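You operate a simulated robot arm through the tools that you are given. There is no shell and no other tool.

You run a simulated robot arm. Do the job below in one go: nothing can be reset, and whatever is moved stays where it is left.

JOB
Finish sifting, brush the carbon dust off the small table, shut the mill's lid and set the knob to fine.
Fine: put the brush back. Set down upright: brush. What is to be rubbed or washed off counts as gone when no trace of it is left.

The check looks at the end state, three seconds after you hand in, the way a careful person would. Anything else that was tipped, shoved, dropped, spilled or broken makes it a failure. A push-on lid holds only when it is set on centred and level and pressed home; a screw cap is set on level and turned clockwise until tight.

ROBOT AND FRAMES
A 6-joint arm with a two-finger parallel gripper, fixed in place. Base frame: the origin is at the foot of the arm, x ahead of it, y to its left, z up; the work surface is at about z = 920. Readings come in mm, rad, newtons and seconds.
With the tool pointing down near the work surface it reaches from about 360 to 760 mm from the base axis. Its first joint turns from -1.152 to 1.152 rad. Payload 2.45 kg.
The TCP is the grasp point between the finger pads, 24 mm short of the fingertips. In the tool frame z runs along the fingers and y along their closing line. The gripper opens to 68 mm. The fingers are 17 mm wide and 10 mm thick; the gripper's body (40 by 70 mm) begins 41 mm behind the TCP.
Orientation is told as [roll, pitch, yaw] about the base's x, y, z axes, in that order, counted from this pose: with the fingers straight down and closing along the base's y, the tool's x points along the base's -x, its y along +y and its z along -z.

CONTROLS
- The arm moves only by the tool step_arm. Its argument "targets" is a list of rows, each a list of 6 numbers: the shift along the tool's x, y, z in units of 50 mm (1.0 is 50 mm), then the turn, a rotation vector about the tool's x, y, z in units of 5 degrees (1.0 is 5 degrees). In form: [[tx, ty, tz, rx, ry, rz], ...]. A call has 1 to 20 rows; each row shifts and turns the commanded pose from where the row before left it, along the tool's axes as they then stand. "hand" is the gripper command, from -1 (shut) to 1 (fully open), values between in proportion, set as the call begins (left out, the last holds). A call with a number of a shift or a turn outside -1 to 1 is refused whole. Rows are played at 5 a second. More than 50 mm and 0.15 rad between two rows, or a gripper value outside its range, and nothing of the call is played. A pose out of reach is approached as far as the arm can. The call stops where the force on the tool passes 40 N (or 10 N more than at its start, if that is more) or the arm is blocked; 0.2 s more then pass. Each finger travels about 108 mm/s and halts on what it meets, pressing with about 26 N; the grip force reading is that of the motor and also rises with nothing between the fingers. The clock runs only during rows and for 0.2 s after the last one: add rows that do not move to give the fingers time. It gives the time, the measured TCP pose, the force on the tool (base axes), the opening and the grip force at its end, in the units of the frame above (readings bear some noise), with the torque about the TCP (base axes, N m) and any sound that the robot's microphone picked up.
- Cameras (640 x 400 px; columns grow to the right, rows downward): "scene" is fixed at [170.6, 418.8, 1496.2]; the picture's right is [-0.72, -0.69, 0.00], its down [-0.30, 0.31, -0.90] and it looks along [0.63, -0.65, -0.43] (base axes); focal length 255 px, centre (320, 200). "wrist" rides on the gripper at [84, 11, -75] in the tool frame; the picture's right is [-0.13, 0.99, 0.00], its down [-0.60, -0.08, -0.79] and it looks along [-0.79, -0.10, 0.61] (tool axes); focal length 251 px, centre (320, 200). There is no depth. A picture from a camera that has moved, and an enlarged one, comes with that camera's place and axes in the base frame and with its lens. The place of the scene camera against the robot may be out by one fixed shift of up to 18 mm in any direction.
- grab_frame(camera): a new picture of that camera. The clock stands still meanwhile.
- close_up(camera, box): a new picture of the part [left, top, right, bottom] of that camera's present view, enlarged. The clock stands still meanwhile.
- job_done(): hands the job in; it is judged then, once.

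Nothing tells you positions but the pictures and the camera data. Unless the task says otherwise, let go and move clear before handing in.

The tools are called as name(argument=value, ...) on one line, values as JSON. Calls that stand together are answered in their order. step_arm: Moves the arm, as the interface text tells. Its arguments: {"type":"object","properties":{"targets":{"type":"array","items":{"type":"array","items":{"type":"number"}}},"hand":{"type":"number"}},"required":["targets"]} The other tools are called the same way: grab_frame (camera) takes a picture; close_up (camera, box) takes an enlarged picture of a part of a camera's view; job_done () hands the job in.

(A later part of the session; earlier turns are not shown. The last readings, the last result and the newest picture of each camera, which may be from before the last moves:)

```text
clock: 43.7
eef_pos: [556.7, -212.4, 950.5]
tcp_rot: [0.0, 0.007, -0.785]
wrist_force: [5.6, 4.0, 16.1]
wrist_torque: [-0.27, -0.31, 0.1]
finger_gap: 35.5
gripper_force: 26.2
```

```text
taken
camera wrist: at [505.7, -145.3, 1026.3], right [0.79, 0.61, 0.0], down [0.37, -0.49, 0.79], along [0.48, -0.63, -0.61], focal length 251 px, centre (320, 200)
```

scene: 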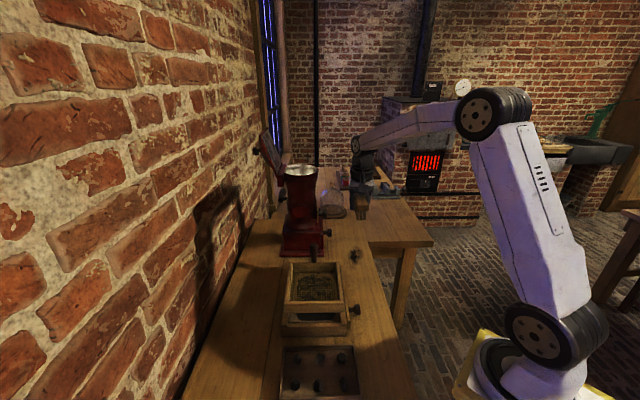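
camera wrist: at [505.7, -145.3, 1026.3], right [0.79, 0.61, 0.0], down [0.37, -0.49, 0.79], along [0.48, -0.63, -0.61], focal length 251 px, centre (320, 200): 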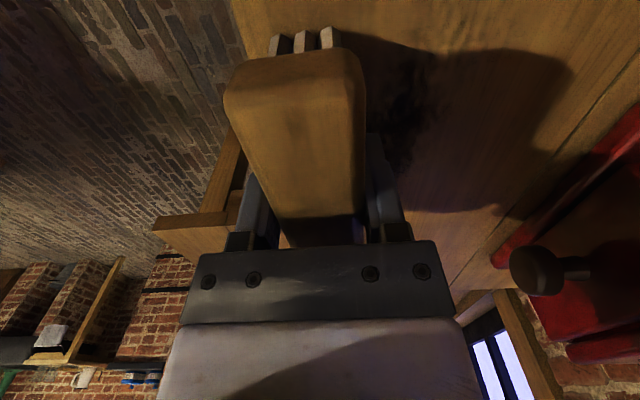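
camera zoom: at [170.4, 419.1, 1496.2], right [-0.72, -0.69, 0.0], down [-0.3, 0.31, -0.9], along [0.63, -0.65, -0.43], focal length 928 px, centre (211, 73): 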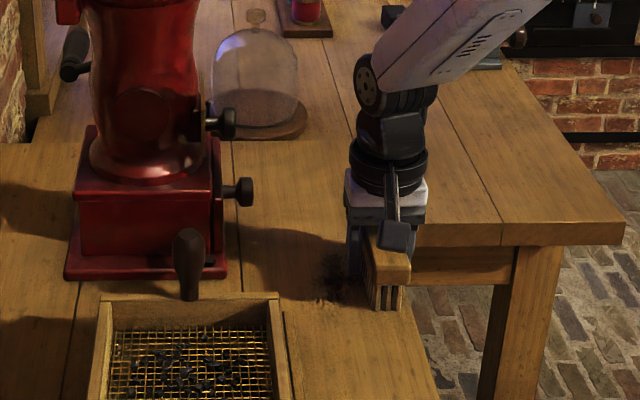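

The dust is thinned but still there. I'll rub back and forth over it several times.

step_arm(targets=[[0, 0.3, 0, 0, 0, 0], [0, 0.3, 0, 0, 0, 0], [0, 0.3, 0, 0, 0, 0], [0, 0.3, 0, 0, 0, 0], [0, 0.3, 0, 0, 0, 0], [0, -0.3, 0, 0, 0, 0], [0, -0.3, 0, 0, 0, 0], [0, -0.3, 0, 0, 0, 0], [0, -0.3, 0, 0, 0, 0], [0, -0.3, 0, 0, 0, 0], [0, 0.3, 0, 0, 0, 0], [0, 0.3, 0, 0, 0, 0], [0, 0.3, 0, 0, 0, 0], [0, 0.3, 0, 0, 0, 0], [0, 0.3, 0, 0, 0, 0], [0, 0, 0, 0, 0, 0]])

close_up(camera="scene", box=[290, 180, 410, 290])

grab_frame(camera="wrist")

```text
clock: 47.1
eef_pos: [609.6, -160.7, 952.3]
tcp_rot: [0.002, 0.006, -0.788]
wrist_force: [-0.7, 0.5, -1.1]
wrist_torque: [0.01, -0.01, 0.04]
finger_gap: 35.4
gripper_force: 25.7
```

```text
3.64 times, centred on (350, 235) of scene
camera zoom: at [170.6, 418.9, 1496.2], right [-0.72, -0.69, 0.0], down [-0.3, 0.31, -0.9], along [0.63, -0.65, -0.43], focal length 928 px, centre (211, 73)
```

zoom: 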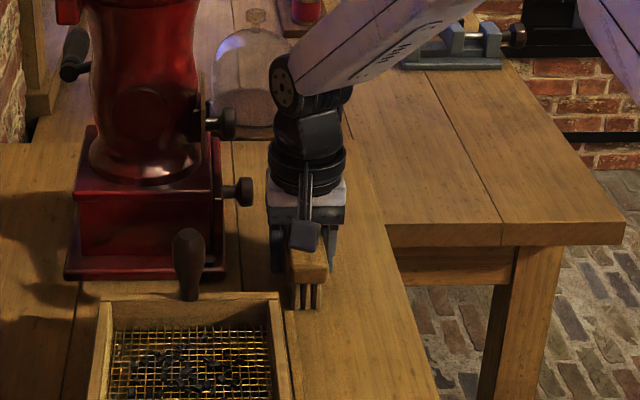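

```text
taken
camera wrist: at [557.6, -93.8, 1027.3], right [0.79, 0.61, 0.0], down [0.37, -0.49, 0.79], along [0.48, -0.63, -0.61], focal length 251 px, centre (320, 200)
```

wrist: 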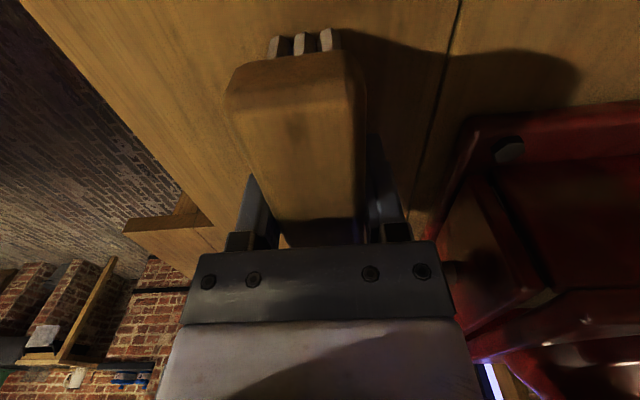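

The patch appears clean. I'll lift the brush away to check for traces.

step_arm(targets=[[0, 0, -0.8, 0, 0, 0], [0, 0, -0.9, 0, 0, 0], [0, 0, -0.9, 0, 0, 0], [0, 0, -0.9, 0, 0, 0], [0.5, 0, -0.2, 0, 0, 0], [0.6, 0, 0, 0, 0, 0], [0.6, 0, 0, 0, 0, 0], [0.6, 0, 0, 0, 0, 0], [0, 0, 0, 0, 0, 0]])

close_up(camera="scene", box=[320, 230, 400, 280])

grab_frame(camera="wrist")

```text
clock: 49.1
eef_pos: [532.1, -79.5, 1138.7]
tcp_rot: [0.0, 0.006, -0.788]
wrist_force: [0.3, -1.0, -0.6]
wrist_torque: [0.01, 0.0, 0.03]
finger_gap: 35.6
gripper_force: 25.6
```

```text
8.00 times, centred on (360, 255) of scene
camera zoom: at [170.6, 418.9, 1496.2], right [-0.72, -0.69, 0.0], down [-0.3, 0.31, -0.9], along [0.63, -0.65, -0.43], focal length 2042 px, centre (0, -240)
```

zoom: 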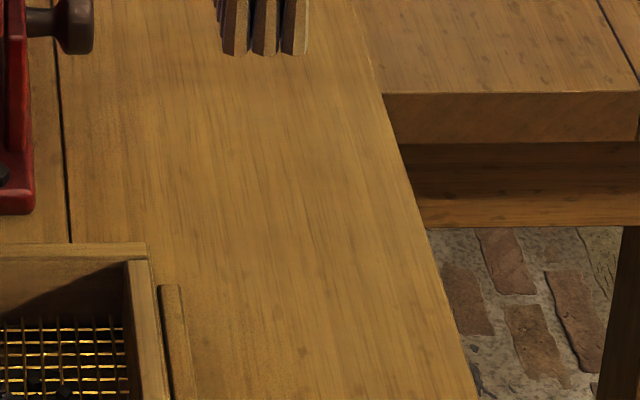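

```text
taken
camera wrist: at [479.8, -12.5, 1213.6], right [0.79, 0.61, 0.0], down [0.37, -0.49, 0.79], along [0.48, -0.63, -0.61], focal length 251 px, centre (320, 200)
```

wrist: 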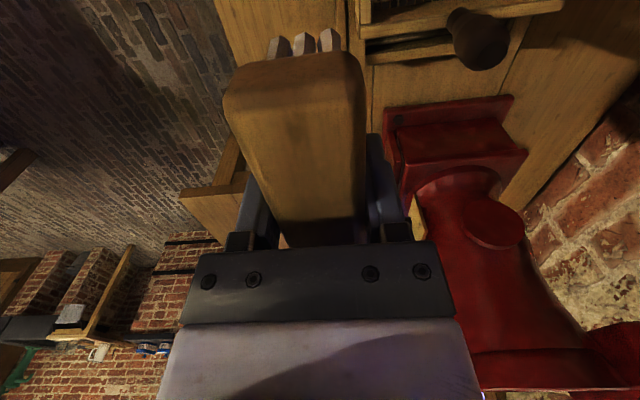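

The table is clean where the dust was. I'll carry the brush back to its home spot at (699.5, 156.2).

step_arm(targets=[[0.12, 0.712, 0, 0, 0, 0], [0.12, 0.712, 0, 0, 0, 0], [0.12, 0.712, 0, 0, 0, 0], [0.12, 0.712, 0, 0, 0, 0], [0.12, 0.712, 0, 0, 0, 0], [0.12, 0.712, 0, 0, 0, 0], [0.12, 0.712, 0, 0, 0, 0], [0.12, 0.712, 0, 0, 0, 0], [0, 0, 0, 0, 0, 0]])

close_up(camera="scene", box=[320, 210, 400, 280])

```text
clock: 51.1
eef_pos: [696.7, 155.6, 1136.1]
tcp_rot: [-0.001, 0.005, -0.788]
wrist_force: [-0.3, 0.5, -1.3]
wrist_torque: [0.0, 0.04, 0.03]
finger_gap: 35.4
gripper_force: 25.7
```

```text
5.71 times, centred on (360, 245) of scene
camera zoom: at [170.6, 418.9, 1496.2], right [-0.72, -0.69, 0.0], down [-0.3, 0.31, -0.9], along [0.63, -0.65, -0.43], focal length 1459 px, centre (91, -57)
```

zoom: 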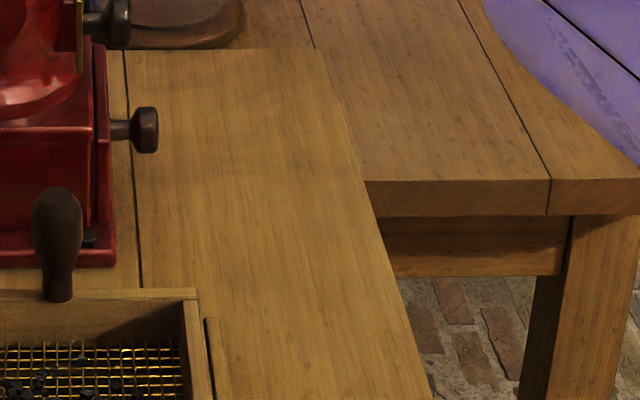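

Clean all over. I'll descend with the brush to its place.

step_arm(targets=[[-0.03, 0.05, 0.7, 0, 0, 0], [0, 0, 0.8, 0, 0, 0], [0, 0, 0.8, 0, 0, 0], [0, 0, 0.7, 0, 0, 0], [0, 0, 0.45, 0, 0, 0], [0, 0, 0, 0, 0, 0]])

step_arm(targets=[[0, 0, 0.1, 0, 0, 0], [0, 0, 0.05, 0, 0, 0], [0, 0, 0, 0, 0, 0]])

```text
clock: 52.5
eef_pos: [700.6, 156.3, 964.3]
tcp_rot: [0.0, 0.006, -0.784]
wrist_force: [-0.1, -0.7, -1.4]
wrist_torque: [-0.01, 0.02, -0.02]
finger_gap: 35.7
gripper_force: 26.5
```

```text
clock: 53.3
eef_pos: [700.4, 158.5, 958.2]
tcp_rot: [0.0, 0.004, -0.786]
wrist_force: [0.2, 0.0, -0.6]
wrist_torque: [0.01, 0.03, 0.02]
finger_gap: 35.6
gripper_force: 26.0
```

step_arm(targets=[[0, 0, 0.06, 0, 0, 0], [0, 0, 0.03, 0, 0, 0], [0, 0, 0, 0, 0, 0]])

step_arm(targets=[[0, 0, 0.02, 0, 0, 0], [0, 0, 0, 0, 0, 0]])

```text
clock: 54.1
eef_pos: [698.8, 157.7, 952.9]
tcp_rot: [0.0, 0.007, -0.784]
wrist_force: [0.3, 0.5, -1.6]
wrist_torque: [0.01, -0.02, 0.01]
finger_gap: 35.4
gripper_force: 25.7
```

```text
clock: 54.7
eef_pos: [698.9, 157.5, 951.7]
tcp_rot: [0.0, 0.006, -0.786]
wrist_force: [0.3, -0.1, -0.3]
wrist_torque: [0.0, 0.03, 0.02]
finger_gap: 35.3
gripper_force: 25.9
```

step_arm(targets=[[0, 0, 0.02, 0, 0, 0], [0, 0, 0, 0, 0, 0]])

close_up(camera="scene", box=[200, 210, 320, 310])

```text
clock: 55.3
eef_pos: [699.2, 157.4, 950.2]
tcp_rot: [0.0, 0.004, -0.786]
wrist_force: [-1.4, 1.0, 0.8]
wrist_torque: [-0.06, -0.04, 0.04]
finger_gap: 35.4
gripper_force: 25.8
```

```text
4.00 times, centred on (260, 260) of scene
camera zoom: at [170.6, 418.8, 1496.2], right [-0.72, -0.69, 0.0], down [-0.3, 0.31, -0.9], along [0.63, -0.65, -0.43], focal length 1021 px, centre (560, -40)
```

zoom: 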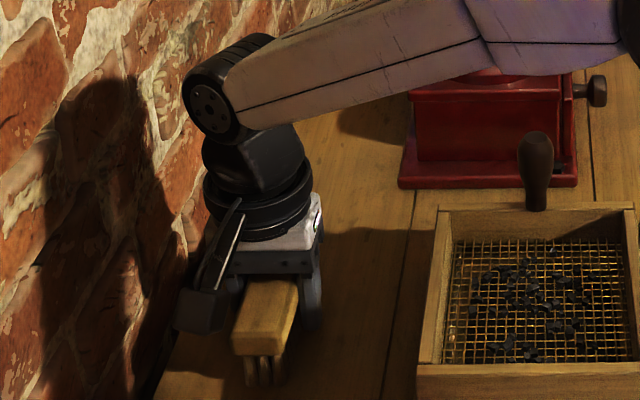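

step_arm(targets=[[0, 0, 0.02, 0, 0, 0], [0, 0, 0, 0, 0, 0]])

```text
clock: 55.9
eef_pos: [699.2, 159.0, 950.2]
tcp_rot: [0.001, 0.005, -0.784]
wrist_force: [-3.6, 1.4, 9.4]
wrist_torque: [-0.03, 0.11, 0.0]
finger_gap: 35.5
gripper_force: 25.8
```

The brush touches the table at about 9 N. I'll release and rise.

step_arm(targets=[[0, 0, -0.01, 0, 0, 0], [0, 0, 0, 0, 0, 0], [0, 0, 0, 0, 0, 0]], hand=1)

step_arm(targets=[[0, 0, -0.4, 0, 0, 0], [0, 0, -0.7, 0, 0, 0], [0, 0, -0.9, 0, 0, 0], [0, 0, -0.9, 0, 0, 0], [0, 0, -0.9, 0, 0, 0], [0, 0, -0.9, 0, 0, 0], [0, 0, 0, 0, 0, 0]])

grab_frame(camera="wrist")

close_up(camera="scene", box=[220, 240, 380, 340])

grab_frame(camera="scene")

```text
clock: 56.7
eef_pos: [699.2, 157.0, 948.1]
tcp_rot: [-0.002, 0.006, -0.785]
wrist_force: [-1.3, 0.5, -0.1]
wrist_torque: [0.02, 0.01, 0.01]
finger_gap: 68.2
gripper_force: 0.1
```

```text
clock: 58.3
eef_pos: [697.9, 156.2, 1182.4]
tcp_rot: [0.0, 0.005, -0.785]
wrist_force: [-1.0, -0.7, 0.2]
wrist_torque: [-0.01, -0.02, 0.0]
finger_gap: 68.1
gripper_force: 0.0
```

```text
taken
camera wrist: at [646.1, 223.5, 1257.9], right [0.79, 0.61, 0.0], down [0.37, -0.49, 0.79], along [0.48, -0.63, -0.61], focal length 251 px, centre (320, 200)
```

wrist: 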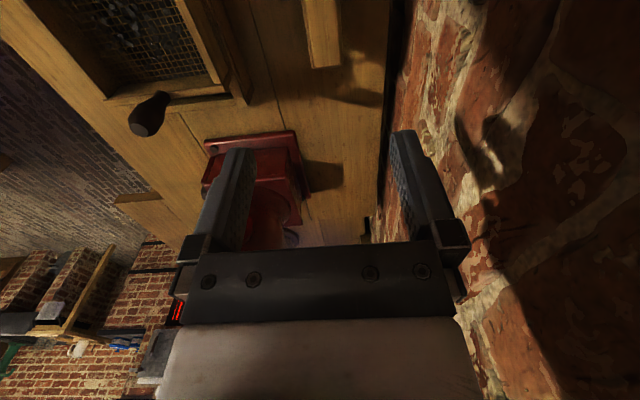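

```text
4.00 times, centred on (300, 290) of scene
camera zoom: at [170.6, 418.9, 1496.2], right [-0.72, -0.69, 0.0], down [-0.3, 0.31, -0.9], along [0.63, -0.65, -0.43], focal length 1021 px, centre (400, -160)
```

zoom: 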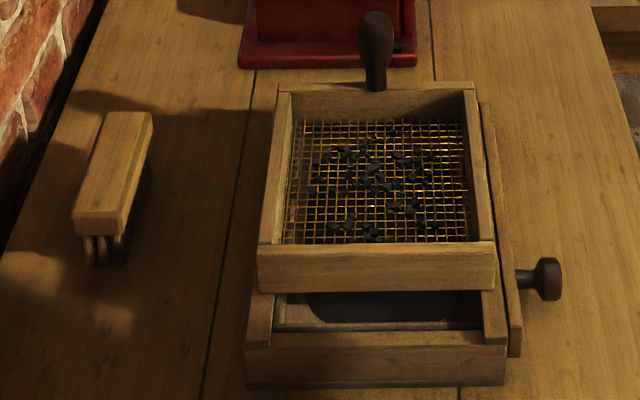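

```text
taken
```

scene: 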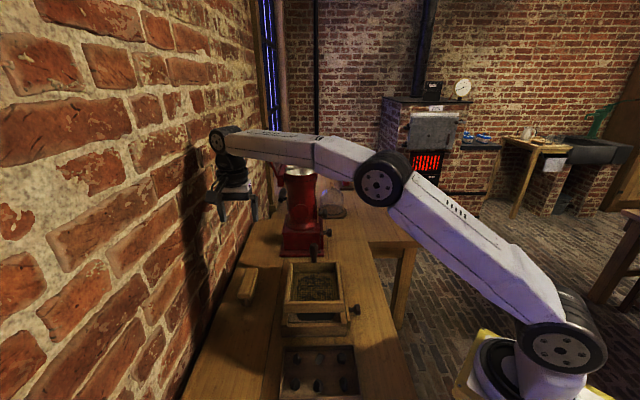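

The brush stands upright at home within a couple of millimetres. Next is the lid: I'll move up and turn the camera to look at the mill top from the front.

step_arm(targets=[[0, -0.7, -0.5, 0, 0, 0], [0, -0.7, -0.5, 0, 0, 0], [0, -0.7, -0.5, 0, 0, 0], [0, -0.7, -0.5, 0, 0, 0], [0, -0.7, -0.36, 0, 0, 0], [0, -0.7, 0, 0, 0, 0], [-0.7, -0.7, 0, 0, 0, 0], [-0.7, 0, 0, 0, 0, 0], [-0.3, 0, 0, 0, 0, 0], [0, 0, 0, 0, 0, 0]])

step_arm(targets=[[0, 0, 0, 0, 0, -1], [0, 0, 0, 0, 0, -1], [0, 0, 0, 0, 0, -1], [0, 0, 0, 0, 0, -1], [0, 0, 0, 0, 0, -1], [0, 0, 0, 0, 0, -1], [0, 0, 0, 0, 0, -1], [0, 0, 0, 0, 0, -1], [0, 0, 0, 0, 0, -1], [0, 0, 0, 0, 0, -1], [0, 0, 0, 0, 0, -1], [0, 0, 0, 0, 0, -1], [0, 0, 0, 0, 0, -1], [0, 0, 0, 0, 0, -1], [0, 0, 0, 0, 0, -1], [0, 0, 0, 0, 0, -1], [0, 0, 0, 0, 0, -1], [0, 0, 0, 0, 0, -1], [0, 0, 0, 0, 0, 0]])

grab_frame(camera="wrist")

close_up(camera="scene", box=[240, 110, 380, 270])

```text
clock: 60.5
eef_pos: [586.0, -78.2, 1301.2]
tcp_rot: [0.001, 0.005, -0.786]
wrist_force: [0.2, 0.3, 0.3]
wrist_torque: [-0.03, -0.01, -0.02]
finger_gap: 68.1
gripper_force: 0.1
```

```text
clock: 64.5
eef_pos: [587.5, -76.0, 1302.3]
tcp_rot: [0.005, -0.002, 0.786]
wrist_force: [-0.1, 0.6, 0.5]
wrist_torque: [0.02, 0.05, -0.02]
finger_gap: 68.0
gripper_force: 0.0
```

```text
taken
camera wrist: at [520.3, -128.3, 1376.9], right [-0.61, 0.79, 0.01], down [0.49, 0.37, 0.79], along [0.63, 0.49, -0.61], focal length 251 px, centre (320, 200)
```

wrist: 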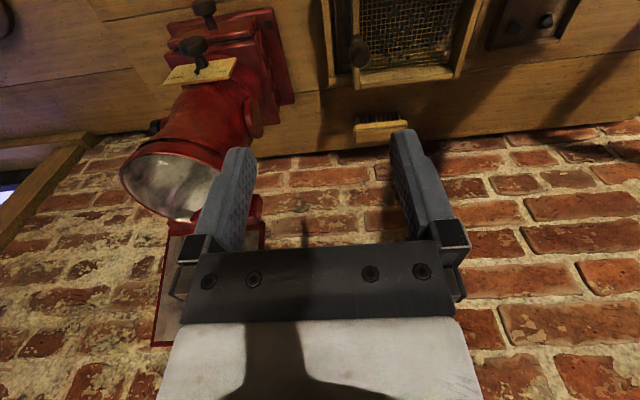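

```text
2.50 times, centred on (310, 190) of scene
camera zoom: at [170.6, 418.8, 1496.2], right [-0.72, -0.69, 0.0], down [-0.3, 0.31, -0.9], along [0.63, -0.65, -0.43], focal length 638 px, centre (345, 225)
```

zoom: 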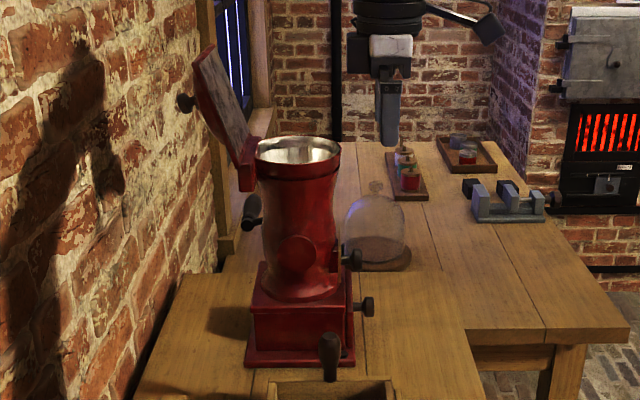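

close_up(camera="wrist", box=[90, 0, 290, 140])

close_up(camera="wrist", box=[90, 120, 290, 360])

close_up(camera="scene", box=[250, 120, 350, 200])

```text
2.86 times, centred on (190, 70) of wrist
camera zoom: at [520.3, -128.3, 1376.9], right [-0.61, 0.79, 0.01], down [0.49, 0.37, 0.79], along [0.63, 0.49, -0.61], focal length 718 px, centre (691, 571)
```

zoom: 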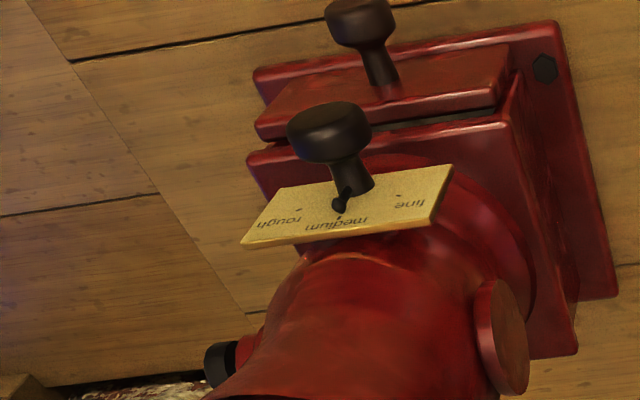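

```text
1.67 times, centred on (190, 240) of wrist
camera zoom: at [520.3, -128.3, 1376.9], right [-0.61, 0.79, 0.01], down [0.49, 0.37, 0.79], along [0.63, 0.49, -0.61], focal length 419 px, centre (537, 133)
```

zoom: 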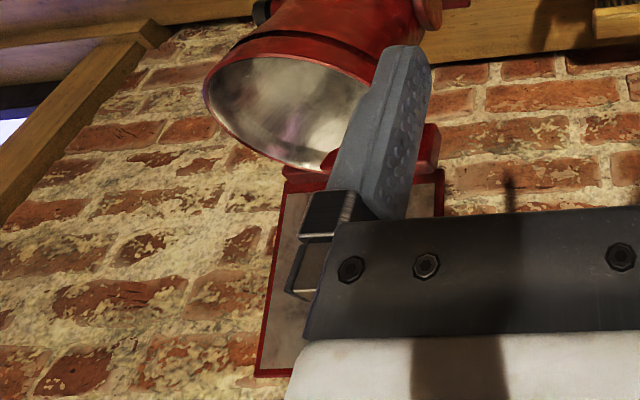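

```text
5.00 times, centred on (300, 160) of scene
camera zoom: at [170.6, 418.8, 1496.2], right [-0.72, -0.69, 0.0], down [-0.3, 0.31, -0.9], along [0.63, -0.65, -0.43], focal length 1277 px, centre (420, 400)
```

zoom: 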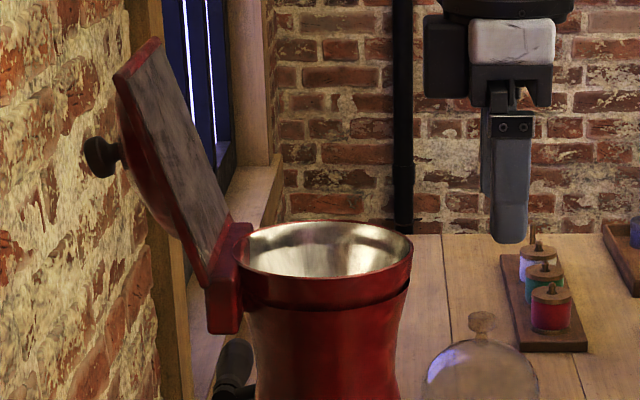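

Triangulated: the mill axis is at about (774, -108), rim z≈1200, and the open lid leans back with its top edge near z≈1345 about 50 mm on the wall side of the hinge. I'll close it with the fingers straddling its near side edge, pointing along +u, so I start tilting the tool in free space.

step_arm(targets=[[0, 0, 0, 1, 0, 0], [0, 0, 0, 1, 0, 0], [0, 0, 0, 1, 0, 0], [0, 0, 0, 1, 0, 0], [0, 0, 0, 1, 0, 0], [0, 0, 0, 1, 0, 0], [0, 0, 0, 1, 0, 0], [0, 0, 0, 1, 0, 0], [0, 0, 0, 1, 0, 0], [0, 0, 0, 0, 0, 0]])

grab_frame(camera="wrist")

grab_frame(camera="scene")

```text
clock: 66.7
eef_pos: [587.4, -76.4, 1302.3]
tcp_rot: [-0.782, 0.0, 0.786]
wrist_force: [-0.8, -0.3, -0.1]
wrist_torque: [0.0, -0.01, 0.01]
finger_gap: 67.9
gripper_force: 0.1
```

```text
taken
camera wrist: at [484.0, -92.3, 1347.9], right [-0.41, 0.59, -0.7], down [0.07, 0.78, 0.62], along [0.91, 0.2, -0.36], focal length 251 px, centre (320, 200)
```

wrist: 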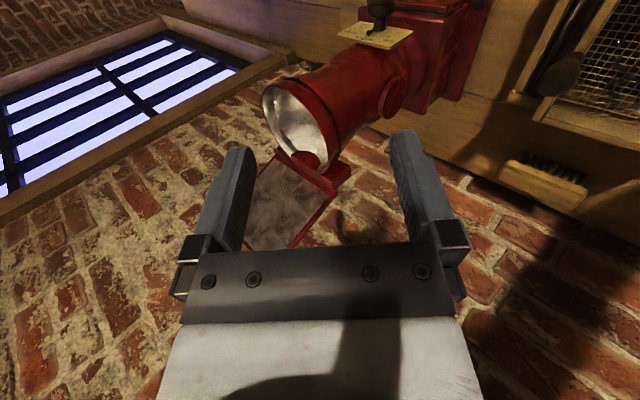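

```text
taken
```

scene: 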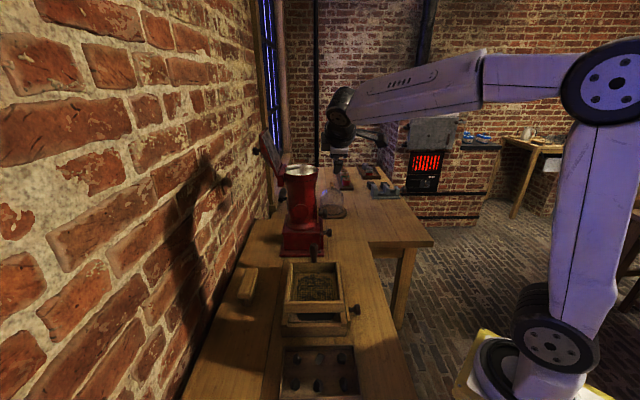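

close_up(camera="wrist", box=[220, 60, 440, 260])

```text
2.00 times, centred on (330, 160) of wrist
camera zoom: at [484.0, -92.3, 1347.9], right [-0.41, 0.59, -0.7], down [0.07, 0.78, 0.62], along [0.91, 0.2, -0.36], focal length 503 px, centre (300, 280)
```

zoom: 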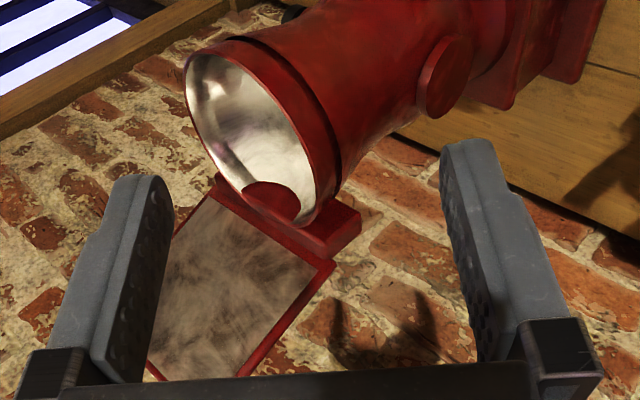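

The lid spans u≈565–690, with the hinge at v≈535, z≈1207 and the free edge at v≈578, z≈1335. I'll finish tilting to horizontal, then turn about the finger axis so that the fingers can straddle the lid.

step_arm(targets=[[0, 0, 0, 1, 0, 0], [0, 0, 0, 1, 0, 0], [0, 0, 0, 1, 0, 0], [0, 0, 0, 1, 0, 0], [0, 0, 0, 1, 0, 0], [0, 0, 0, 1, 0, 0], [0, 0, 0, 1, 0, 0], [0, 0, 0, 1, 0, 0], [0, 0, 0, 1, 0, 0], [0, 0, 0, 0, 0, 0]])

step_arm(targets=[[0, 0, 0, 0, 0, -1], [0, 0, 0, 0, 0, -1], [0, 0, 0, 0, 0, -1], [0, 0, 0, 0, 0, -1], [0, 0, 0, 0, 0, -1], [0, 0, 0, 0, 0, -1], [0, 0, 0, 0, 0, -1], [0, 0, 0, 0, 0, -1], [0, 0, 0, 0, 0, -1], [0, 0, 0, 0, 0, -1], [0, 0, 0, 0, 0, -1], [0, 0, 0, 0, 0, -1], [0, 0, 0, 0, 0, -1], [0, 0, 0, 0, 0, -1], [0, 0, 0, 0, 0, -1], [0, 0, 0, 0, 0, -1], [0, 0, 0, 0, 0, -1], [0, 0, 0, 0, 0, -1], [0, 0, 0, 0, 0, 0]])

grab_frame(camera="wrist")

grab_frame(camera="scene")

```text
clock: 68.9
eef_pos: [588.3, -76.7, 1303.1]
tcp_rot: [-1.568, -0.001, 0.785]
wrist_force: [0.3, -0.3, 0.4]
wrist_torque: [0.01, 0.0, 0.01]
finger_gap: 67.7
gripper_force: 0.1
```

```text
clock: 72.9
eef_pos: [586.9, -76.4, 1302.6]
tcp_rot: [0.288, 1.565, 2.643]
wrist_force: [0.1, 0.5, -0.5]
wrist_torque: [0.04, 0.01, 0.01]
finger_gap: 67.9
gripper_force: 0.0
```

```text
taken
camera wrist: at [526.0, -31.2, 1386.3], right [-0.7, -0.7, -0.13], down [-0.51, 0.62, -0.6], along [0.5, -0.36, -0.79], focal length 251 px, centre (320, 200)
```

wrist: 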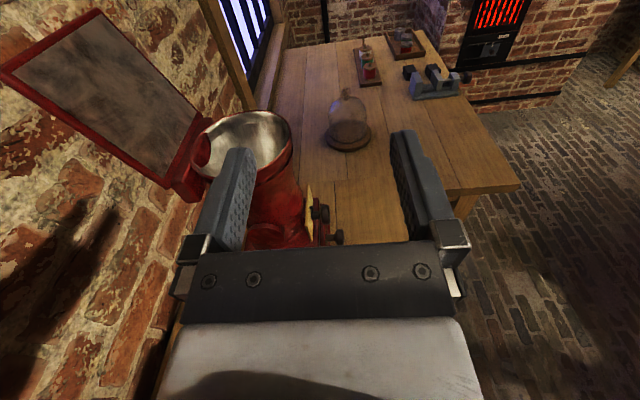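

```text
taken
```

scene: 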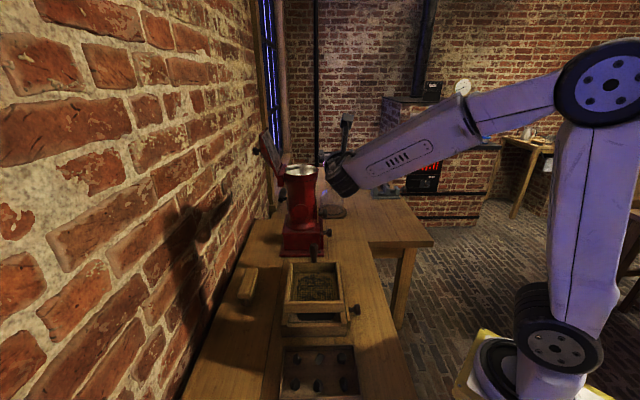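

The view is now upright and confirms the lid corners within a few millimetres. I'll move sideways to line the open fingers up with the lid's near edge.

step_arm(targets=[[0, -0.8, 0, 0, 0, 0], [0, -0.8, 0, 0, 0, 0], [0, -0.8, 0, 0, 0, 0], [0, -0.8, 0, 0, 0, 0], [0, -0.84, 0, 0, 0, 0], [0, 0, 0, 0, 0, -1], [0, 0, 0, 0, 0, -1], [0, 0, 0, 0, 0, -1], [0, 0, 0, 0, 0, 0]])

grab_frame(camera="wrist")

grab_frame(camera="scene")

```text
clock: 74.9
eef_pos: [730.3, 65.4, 1303.2]
tcp_rot: [1.55, 1.308, -2.377]
wrist_force: [0.0, -0.2, -0.4]
wrist_torque: [0.01, -0.01, 0.01]
finger_gap: 67.9
gripper_force: 0.1
```

```text
taken
camera wrist: at [684.3, 126.7, 1386.4], right [-0.7, -0.7, 0.13], down [-0.62, 0.51, -0.6], along [0.35, -0.5, -0.79], focal length 251 px, centre (320, 200)
```

wrist: 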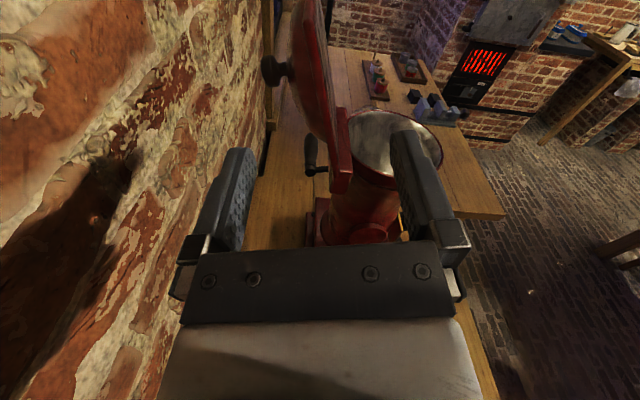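

```text
taken
```

scene: 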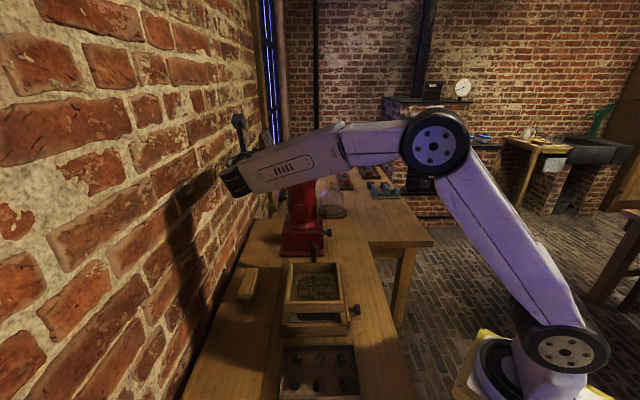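

The lid edge is centred between the fingers. I'll advance along +u to straddle it.

step_arm(targets=[[0, 0, 0.5, 0, 0, 0], [0, 0, 0.5, 0, 0, 0], [0, 0, 0.5, 0, 0, 0], [0, 0, 0.45, 0, 0, 0], [0, 0, 0, 0, 0, 0]])

grab_frame(camera="wrist")

close_up(camera="scene", box=[220, 100, 360, 220])

```text
clock: 76.1
eef_pos: [796.6, -3.2, 1298.2]
tcp_rot: [1.551, 1.309, -2.379]
wrist_force: [0.4, 0.0, -0.1]
wrist_torque: [-0.01, -0.03, 0.0]
finger_gap: 68.0
gripper_force: 0.0
```

```text
taken
camera wrist: at [752.4, 57.4, 1383.4], right [-0.7, -0.7, 0.13], down [-0.62, 0.51, -0.6], along [0.35, -0.5, -0.79], focal length 251 px, centre (320, 200)
```

wrist: 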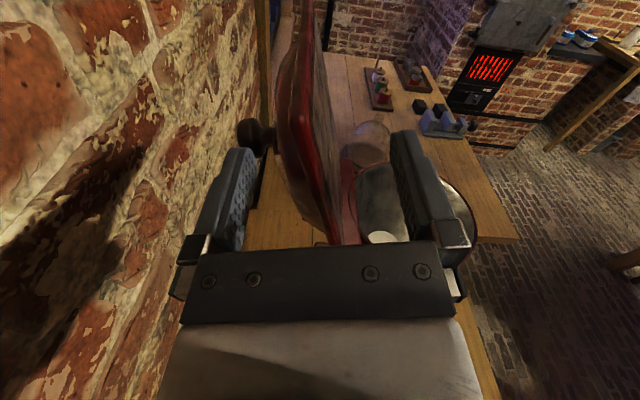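

```text
3.33 times, centred on (290, 160) of scene
camera zoom: at [170.6, 418.8, 1496.2], right [-0.72, -0.69, 0.0], down [-0.3, 0.31, -0.9], along [0.63, -0.65, -0.43], focal length 851 px, centre (420, 333)
```

zoom: 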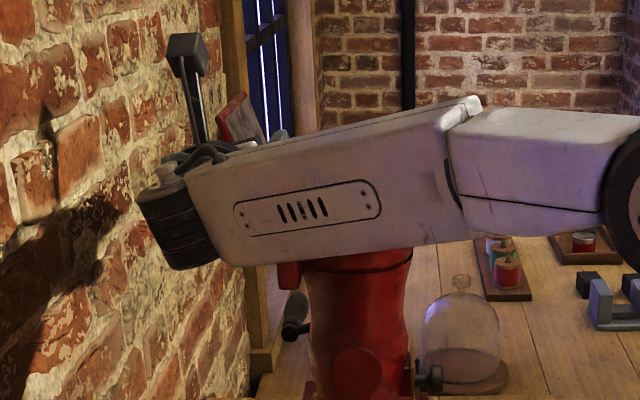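

The fingers straddle the lid. I'll narrow the gap to about 40 mm and swing along the hinge arc in steps, checking forces.

step_arm(targets=[[0, 0, 0, 0, 0, 0], [0, 0, 0, 0, 0, 0], [0, 0, 0, 0, 0, 0]], hand=0.2)

grab_frame(camera="wrist")

```text
clock: 76.9
eef_pos: [797.1, -2.9, 1299.4]
tcp_rot: [1.551, 1.308, -2.376]
wrist_force: [0.6, 0.4, -0.9]
wrist_torque: [0.0, 0.0, 0.02]
finger_gap: 41.0
gripper_force: 0.4
```

```text
taken
camera wrist: at [752.1, 57.7, 1383.4], right [-0.7, -0.7, 0.13], down [-0.62, 0.51, -0.6], along [0.35, -0.5, -0.79], focal length 251 px, centre (320, 200)
```

wrist: 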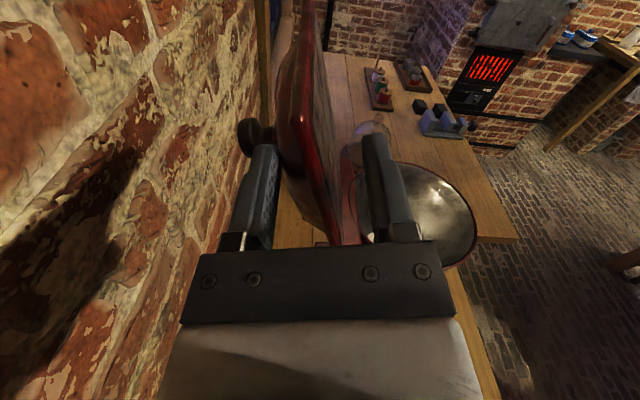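

step_arm(targets=[[-0.007, 0.169, 0, 0, 0, 1], [-0.007, 0.169, 0, 0, 0, 1], [-0.007, 0.169, 0, 0, 0, 1], [-0.007, 0.169, 0, 0, 0, 1], [-0.007, 0.169, 0, 0, 0, 1], [0, 0, 0, 0, 0, 0]])

grab_frame(camera="wrist")

close_up(camera="scene", box=[220, 100, 360, 220])

```text
clock: 78.3
eef_pos: [767.4, -32.9, 1302.1]
tcp_rot: [-1.538, 1.396, 0.817]
wrist_force: [0.5, 0.6, 0.1]
wrist_torque: [0.01, -0.03, -0.03]
finger_gap: 41.2
gripper_force: 0.2
```

```text
taken
camera wrist: at [697.8, 2.4, 1382.8], right [-0.68, -0.67, -0.3], down [-0.43, 0.69, -0.58], along [0.6, -0.26, -0.76], focal length 251 px, centre (320, 200)
```

wrist: 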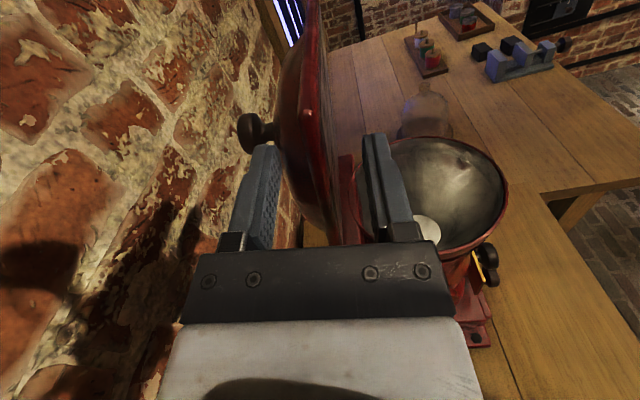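

```text
3.33 times, centred on (290, 160) of scene
camera zoom: at [170.6, 418.9, 1496.2], right [-0.72, -0.69, 0.0], down [-0.3, 0.31, -0.9], along [0.63, -0.65, -0.43], focal length 851 px, centre (420, 333)
```

zoom: 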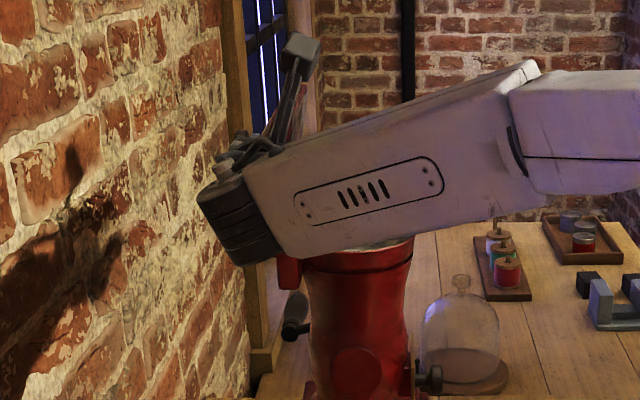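

The lid follows nicely and is near vertical. Continuing the arc.

step_arm(targets=[[-0.007, 0.169, 0, 0, 0, 1], [-0.007, 0.169, 0, 0, 0, 1], [-0.007, 0.169, 0, 0, 0, 1], [-0.007, 0.169, 0, 0, 0, 1], [-0.007, 0.169, 0, 0, 0, 1], [0, 0, 0, 0, 0, 0]])

grab_frame(camera="wrist")

```text
clock: 79.7
eef_pos: [742.2, -62.2, 1285.6]
tcp_rot: [-1.563, 0.957, 0.793]
wrist_force: [0.0, 0.1, 0.1]
wrist_torque: [-0.01, 0.01, 0.0]
finger_gap: 41.5
gripper_force: 0.3
```

```text
taken
camera wrist: at [648.2, -48.7, 1349.2], right [-0.52, -0.52, -0.68], down [-0.27, 0.85, -0.44], along [0.81, -0.05, -0.59], focal length 251 px, centre (320, 200)
```

wrist: 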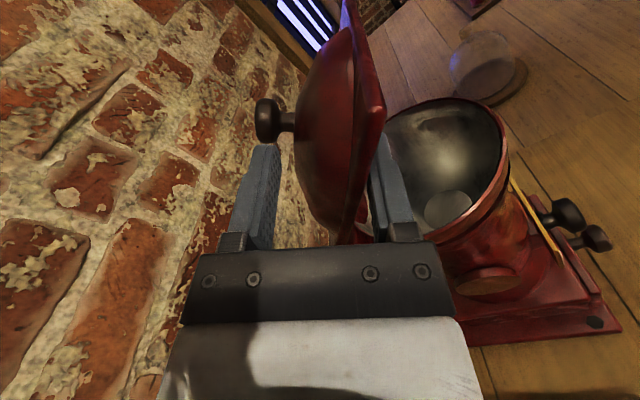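

The lid now leans on the front finger past vertical. Lowering it further.

step_arm(targets=[[-0.007, 0.169, 0, 0, 0, 1], [-0.007, 0.169, 0, 0, 0, 1], [-0.007, 0.169, 0, 0, 0, 1], [-0.007, 0.169, 0, 0, 0, 1], [0, 0, 0, 0, 0, 0]])

grab_frame(camera="wrist")

close_up(camera="scene", box=[220, 100, 380, 220])

```text
clock: 80.9
eef_pos: [723.5, -78.3, 1261.8]
tcp_rot: [-1.564, 0.611, 0.788]
wrist_force: [-0.9, -0.2, -1.1]
wrist_torque: [0.01, 0.02, 0.03]
finger_gap: 41.6
gripper_force: 0.6
```

```text
taken
camera wrist: at [617.7, -77.7, 1301.1], right [-0.33, -0.32, -0.89], down [-0.18, 0.94, -0.28], along [0.93, 0.07, -0.37], focal length 251 px, centre (320, 200)
```

wrist: 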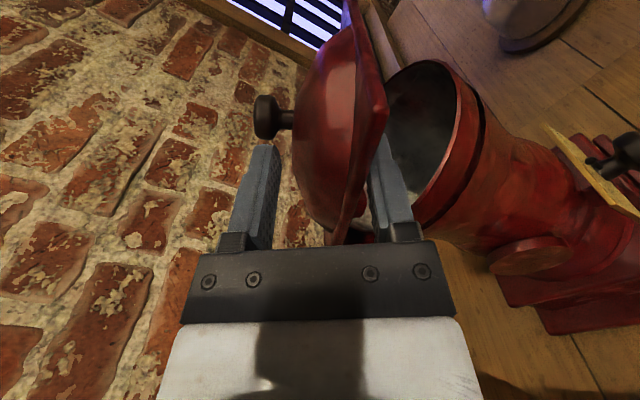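

```text
3.33 times, centred on (300, 160) of scene
camera zoom: at [170.6, 418.8, 1496.2], right [-0.72, -0.69, 0.0], down [-0.3, 0.31, -0.9], along [0.63, -0.65, -0.43], focal length 851 px, centre (387, 333)
```

zoom: 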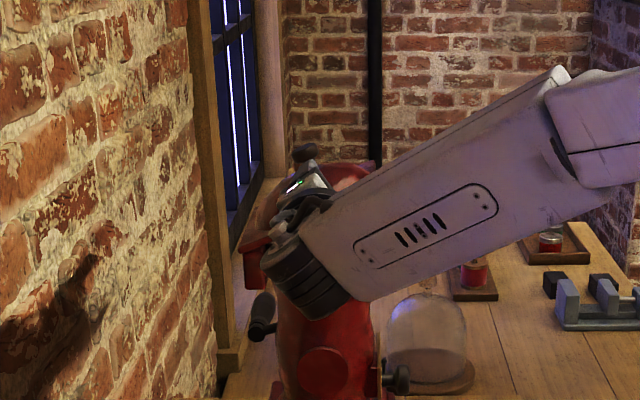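

Two more steps, then I'll withdraw along -u so the lid drops the last small angle.

step_arm(targets=[[-0.007, 0.169, 0, 0, 0, 1], [-0.007, 0.169, 0, 0, 0, 1], [0, 0, 0, 0, 0, 0]])

grab_frame(camera="wrist")

```text
clock: 81.7
eef_pos: [720.0, -82.7, 1247.9]
tcp_rot: [-1.565, 0.436, 0.786]
wrist_force: [-0.7, -0.7, -0.6]
wrist_torque: [-0.01, -0.02, 0.03]
finger_gap: 41.3
gripper_force: 0.0
```

```text
taken
camera wrist: at [607.8, -86.5, 1274.0], right [-0.22, -0.21, -0.95], down [-0.15, 0.97, -0.18], along [0.96, 0.1, -0.24], focal length 251 px, centre (320, 200)
```

wrist: 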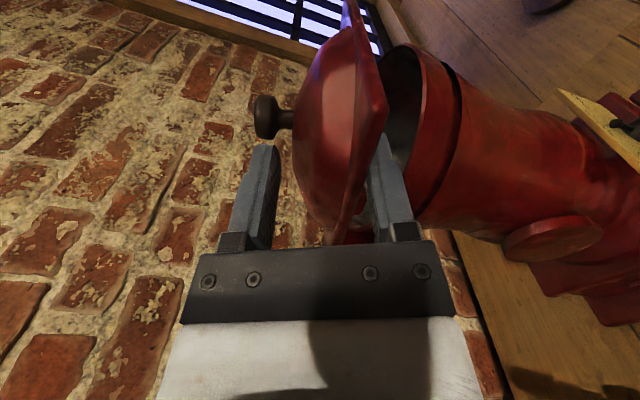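

step_arm(targets=[[0, 0, -0.4, 0, 0, 0], [0, 0, -0.6, 0, 0, 0], [0, 0, -0.8, 0, 0, 0], [0, 0, -0.8, 0, 0, 0], [0, 0, 0, 0, 0, 0]])

grab_frame(camera="wrist")

close_up(camera="scene", box=[220, 100, 380, 220])

```text
clock: 82.9
eef_pos: [625.6, 9.8, 1247.9]
tcp_rot: [-1.562, 0.436, 0.787]
wrist_force: [-0.1, -0.3, 0.1]
wrist_torque: [-0.02, -0.01, 0.0]
finger_gap: 40.8
gripper_force: 0.1
```

```text
taken
camera wrist: at [514.9, 5.7, 1274.0], right [-0.22, -0.21, -0.95], down [-0.15, 0.97, -0.18], along [0.96, 0.1, -0.24], focal length 251 px, centre (320, 200)
```

wrist: 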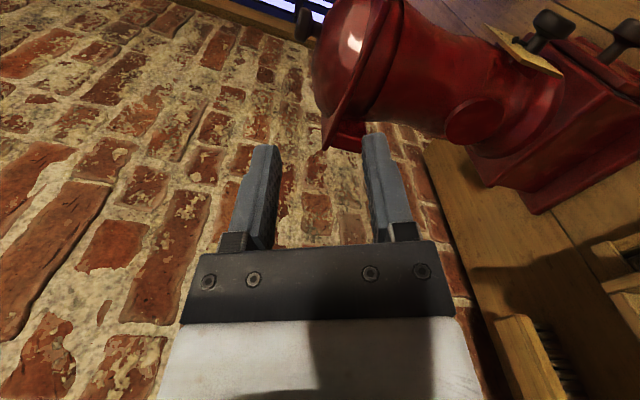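

```text
3.33 times, centred on (300, 160) of scene
camera zoom: at [170.6, 418.9, 1496.2], right [-0.72, -0.69, 0.0], down [-0.3, 0.31, -0.9], along [0.63, -0.65, -0.43], focal length 851 px, centre (387, 333)
```

zoom: 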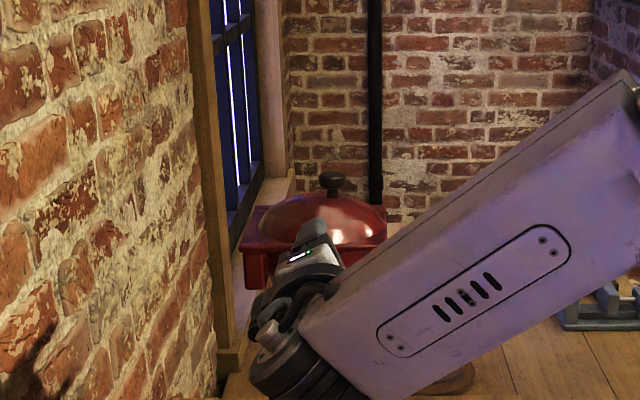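

The lid has dropped shut with its knob on top. I'll turn the tool to point at the grind knob along +v with the camera on top; first re-orienting in free space.

step_arm(targets=[[0, 0, 0, 0, 0, -1], [0, 0, 0, 0, 0, -1], [0, 0, 0, 0, 0, -1], [0, 0, 0, 0, 0, -1], [0, 0, 0, 0, 0, -1], [0, 0, 0, 0, 0, -1], [0, 0, 0, 0, 0, -1], [0, 0, 0, 0, 0, -1], [0, 0, 0, 0, 0, -1], [0, 0, 0, 0, 0, -1], [0, 0, 0, 0, 0, -1], [0, 0, 0, 0, 0, -1], [0, 0, 0, 0, 0, -1], [0, 0, 0, 0, 0, 0]], hand=1)

step_arm(targets=[[0, 0.6, 0, 0, 0, 0], [0, 0.6, 0, 0, 0, 0], [0, 0.6, 0, 0, 0, 0], [0, 0.6, 0, 0, 0, 0], [0, 0.6, 0, 0, 0, 0], [0, 0, 0, 0, 0, 0]])

grab_frame(camera="wrist")

grab_frame(camera="scene")

```text
clock: 85.9
eef_pos: [626.4, 8.9, 1248.7]
tcp_rot: [0.301, 1.566, 2.656]
wrist_force: [0.1, 1.4, 0.1]
wrist_torque: [-0.02, 0.01, 0.0]
finger_gap: 68.1
gripper_force: 0.0
```

```text
clock: 87.3
eef_pos: [519.7, -96.1, 1248.1]
tcp_rot: [0.119, 1.565, 2.474]
wrist_force: [-0.3, -0.5, 0.5]
wrist_torque: [0.01, 0.01, 0.02]
finger_gap: 68.0
gripper_force: 0.1
```

```text
taken
camera wrist: at [458.2, -50.6, 1332.2], right [-0.7, -0.7, -0.13], down [-0.51, 0.62, -0.6], along [0.5, -0.36, -0.79], focal length 251 px, centre (320, 200)
```

wrist: 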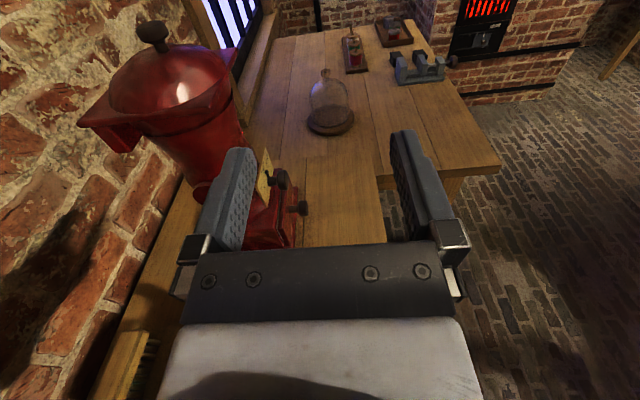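

```text
taken
```

scene: 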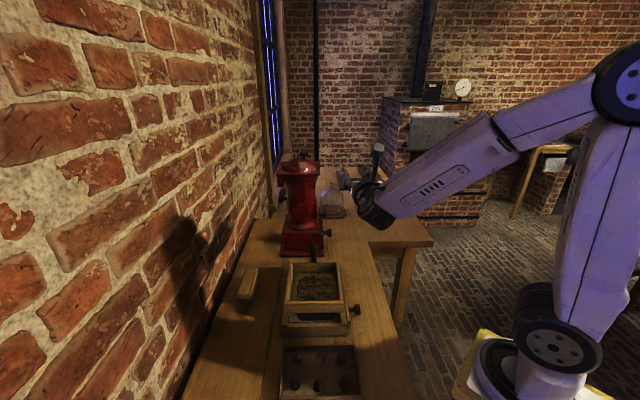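

close_up(camera="wrist", box=[60, 0, 320, 200])

close_up(camera="scene", box=[260, 140, 360, 260])

```text
2.00 times, centred on (190, 100) of wrist
camera zoom: at [458.2, -50.6, 1332.2], right [-0.7, -0.7, -0.13], down [-0.51, 0.62, -0.6], along [0.5, -0.36, -0.79], focal length 503 px, centre (580, 400)
```

zoom: 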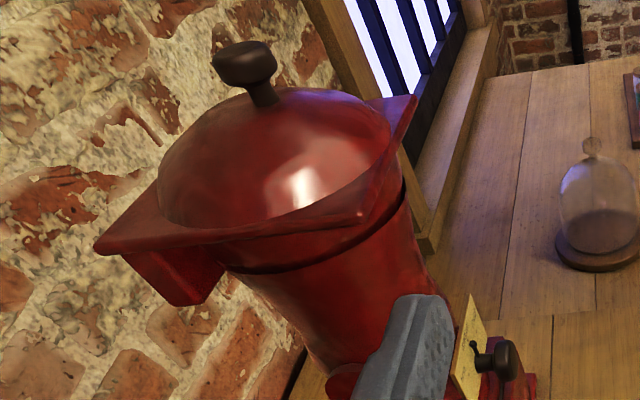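

```text
3.33 times, centred on (310, 200) of scene
camera zoom: at [170.6, 418.8, 1496.2], right [-0.72, -0.69, 0.0], down [-0.3, 0.31, -0.9], along [0.63, -0.65, -0.43], focal length 851 px, centre (353, 200)
```

zoom: 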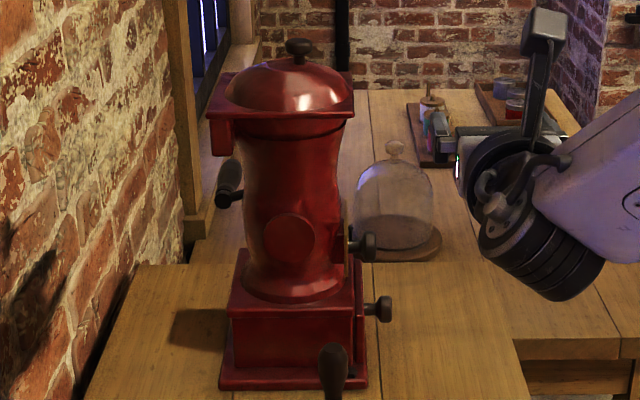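

The lid looks shut and level. Now I yaw the tool to face +v.

step_arm(targets=[[0, 0, 0, 1, 0, 0], [0, 0, 0, 1, 0, 0], [0, 0, 0, 1, 0, 0], [0, 0, 0, 1, 0, 0], [0, 0, 0, 1, 0, 0], [0, 0, 0, 1, 0, 0], [0, 0, 0, 1, 0, 0], [0, 0, 0, 1, 0, 0], [0, 0, 0, 1, 0, 0], [0, 0, 0, 1, 0, 0], [0, 0, 0, 1, 0, 0], [0, 0, 0, 1, 0, 0], [0, 0, 0, 1, 0, 0], [0, 0, 0, 1, 0, 0], [0, 0, 0, 1, 0, 0], [0, 0, 0, 1, 0, 0], [0, 0, 0, 1, 0, 0], [0, 0, 0, 1, 0, 0], [0, 0, 0, 0, 0, 0]])

grab_frame(camera="wrist")

grab_frame(camera="scene")

```text
clock: 91.3
eef_pos: [379.8, 314.5, 1313.6]
tcp_rot: [-1.089, 1.566, 2.825]
wrist_force: [-0.1, 0.4, -0.3]
wrist_torque: [0.01, 0.01, 0.0]
finger_gap: 68.1
gripper_force: 0.0
out of reach, approached as far as the arm can: row 6, 7, 8, 9, 10, 11, 12, 13, 14, 15, 16, 17, 18
```

```text
taken
camera wrist: at [333.4, 253.1, 1397.2], right [0.69, -0.71, -0.13], down [-0.63, -0.5, -0.6], along [0.36, 0.5, -0.79], focal length 251 px, centre (320, 200)
```

wrist: 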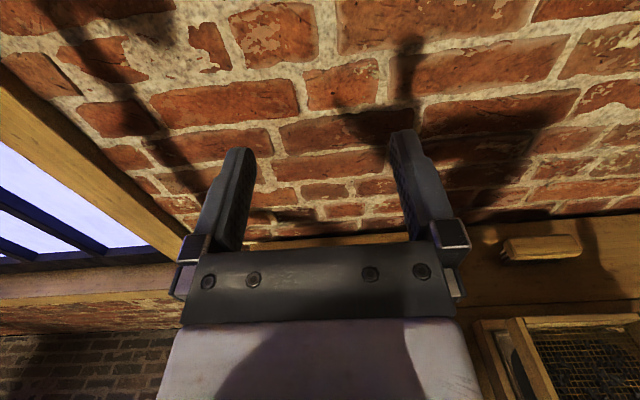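

```text
taken
```

scene: 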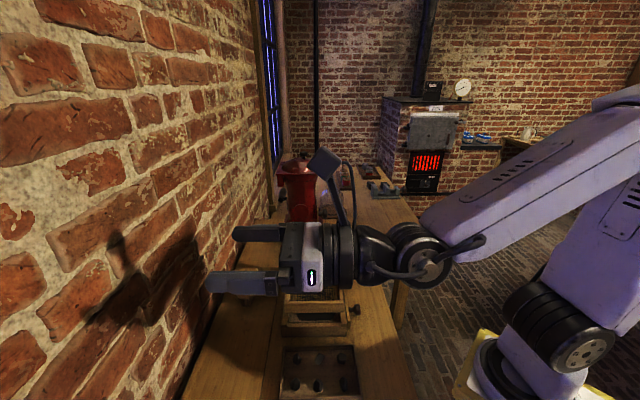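

The rotation passed too close to the base, so the arm drifted off to the side; nothing was touched. I'll do a null row to learn whether the commanded pose is still the old one.

step_arm(targets=[[0, 0, 0, 0, 0, 0]])

```text
clock: 91.7
eef_pos: [379.1, 313.1, 1313.4]
tcp_rot: [-1.114, 1.565, 2.8]
wrist_force: [0.3, -0.6, -0.1]
wrist_torque: [-0.01, 0.03, -0.03]
finger_gap: 68.0
gripper_force: 0.0
```

The commanded pose now follows the actual one, with the tool correctly facing +v. I'll translate outward along +u at this height in steps, where the wrist gets farther from the base.

step_arm(targets=[[0, 0.8, 0, 0, 0, 0], [0, 0.8, 0, 0, 0, 0], [0, 0.8, 0, 0, 0, 0], [0, 0.8, 0, 0, 0, 0], [0, 0, 0, 0, 0, 0]])

```text
clock: 92.9
eef_pos: [378.5, 314.6, 1314.5]
tcp_rot: [-1.273, 1.567, 2.646]
wrist_force: [0.1, 0.4, -0.3]
wrist_torque: [0.0, 0.0, -0.02]
finger_gap: 68.1
gripper_force: 0.0
out of reach, approached as far as the arm can: row 1, 2, 3, 4
```

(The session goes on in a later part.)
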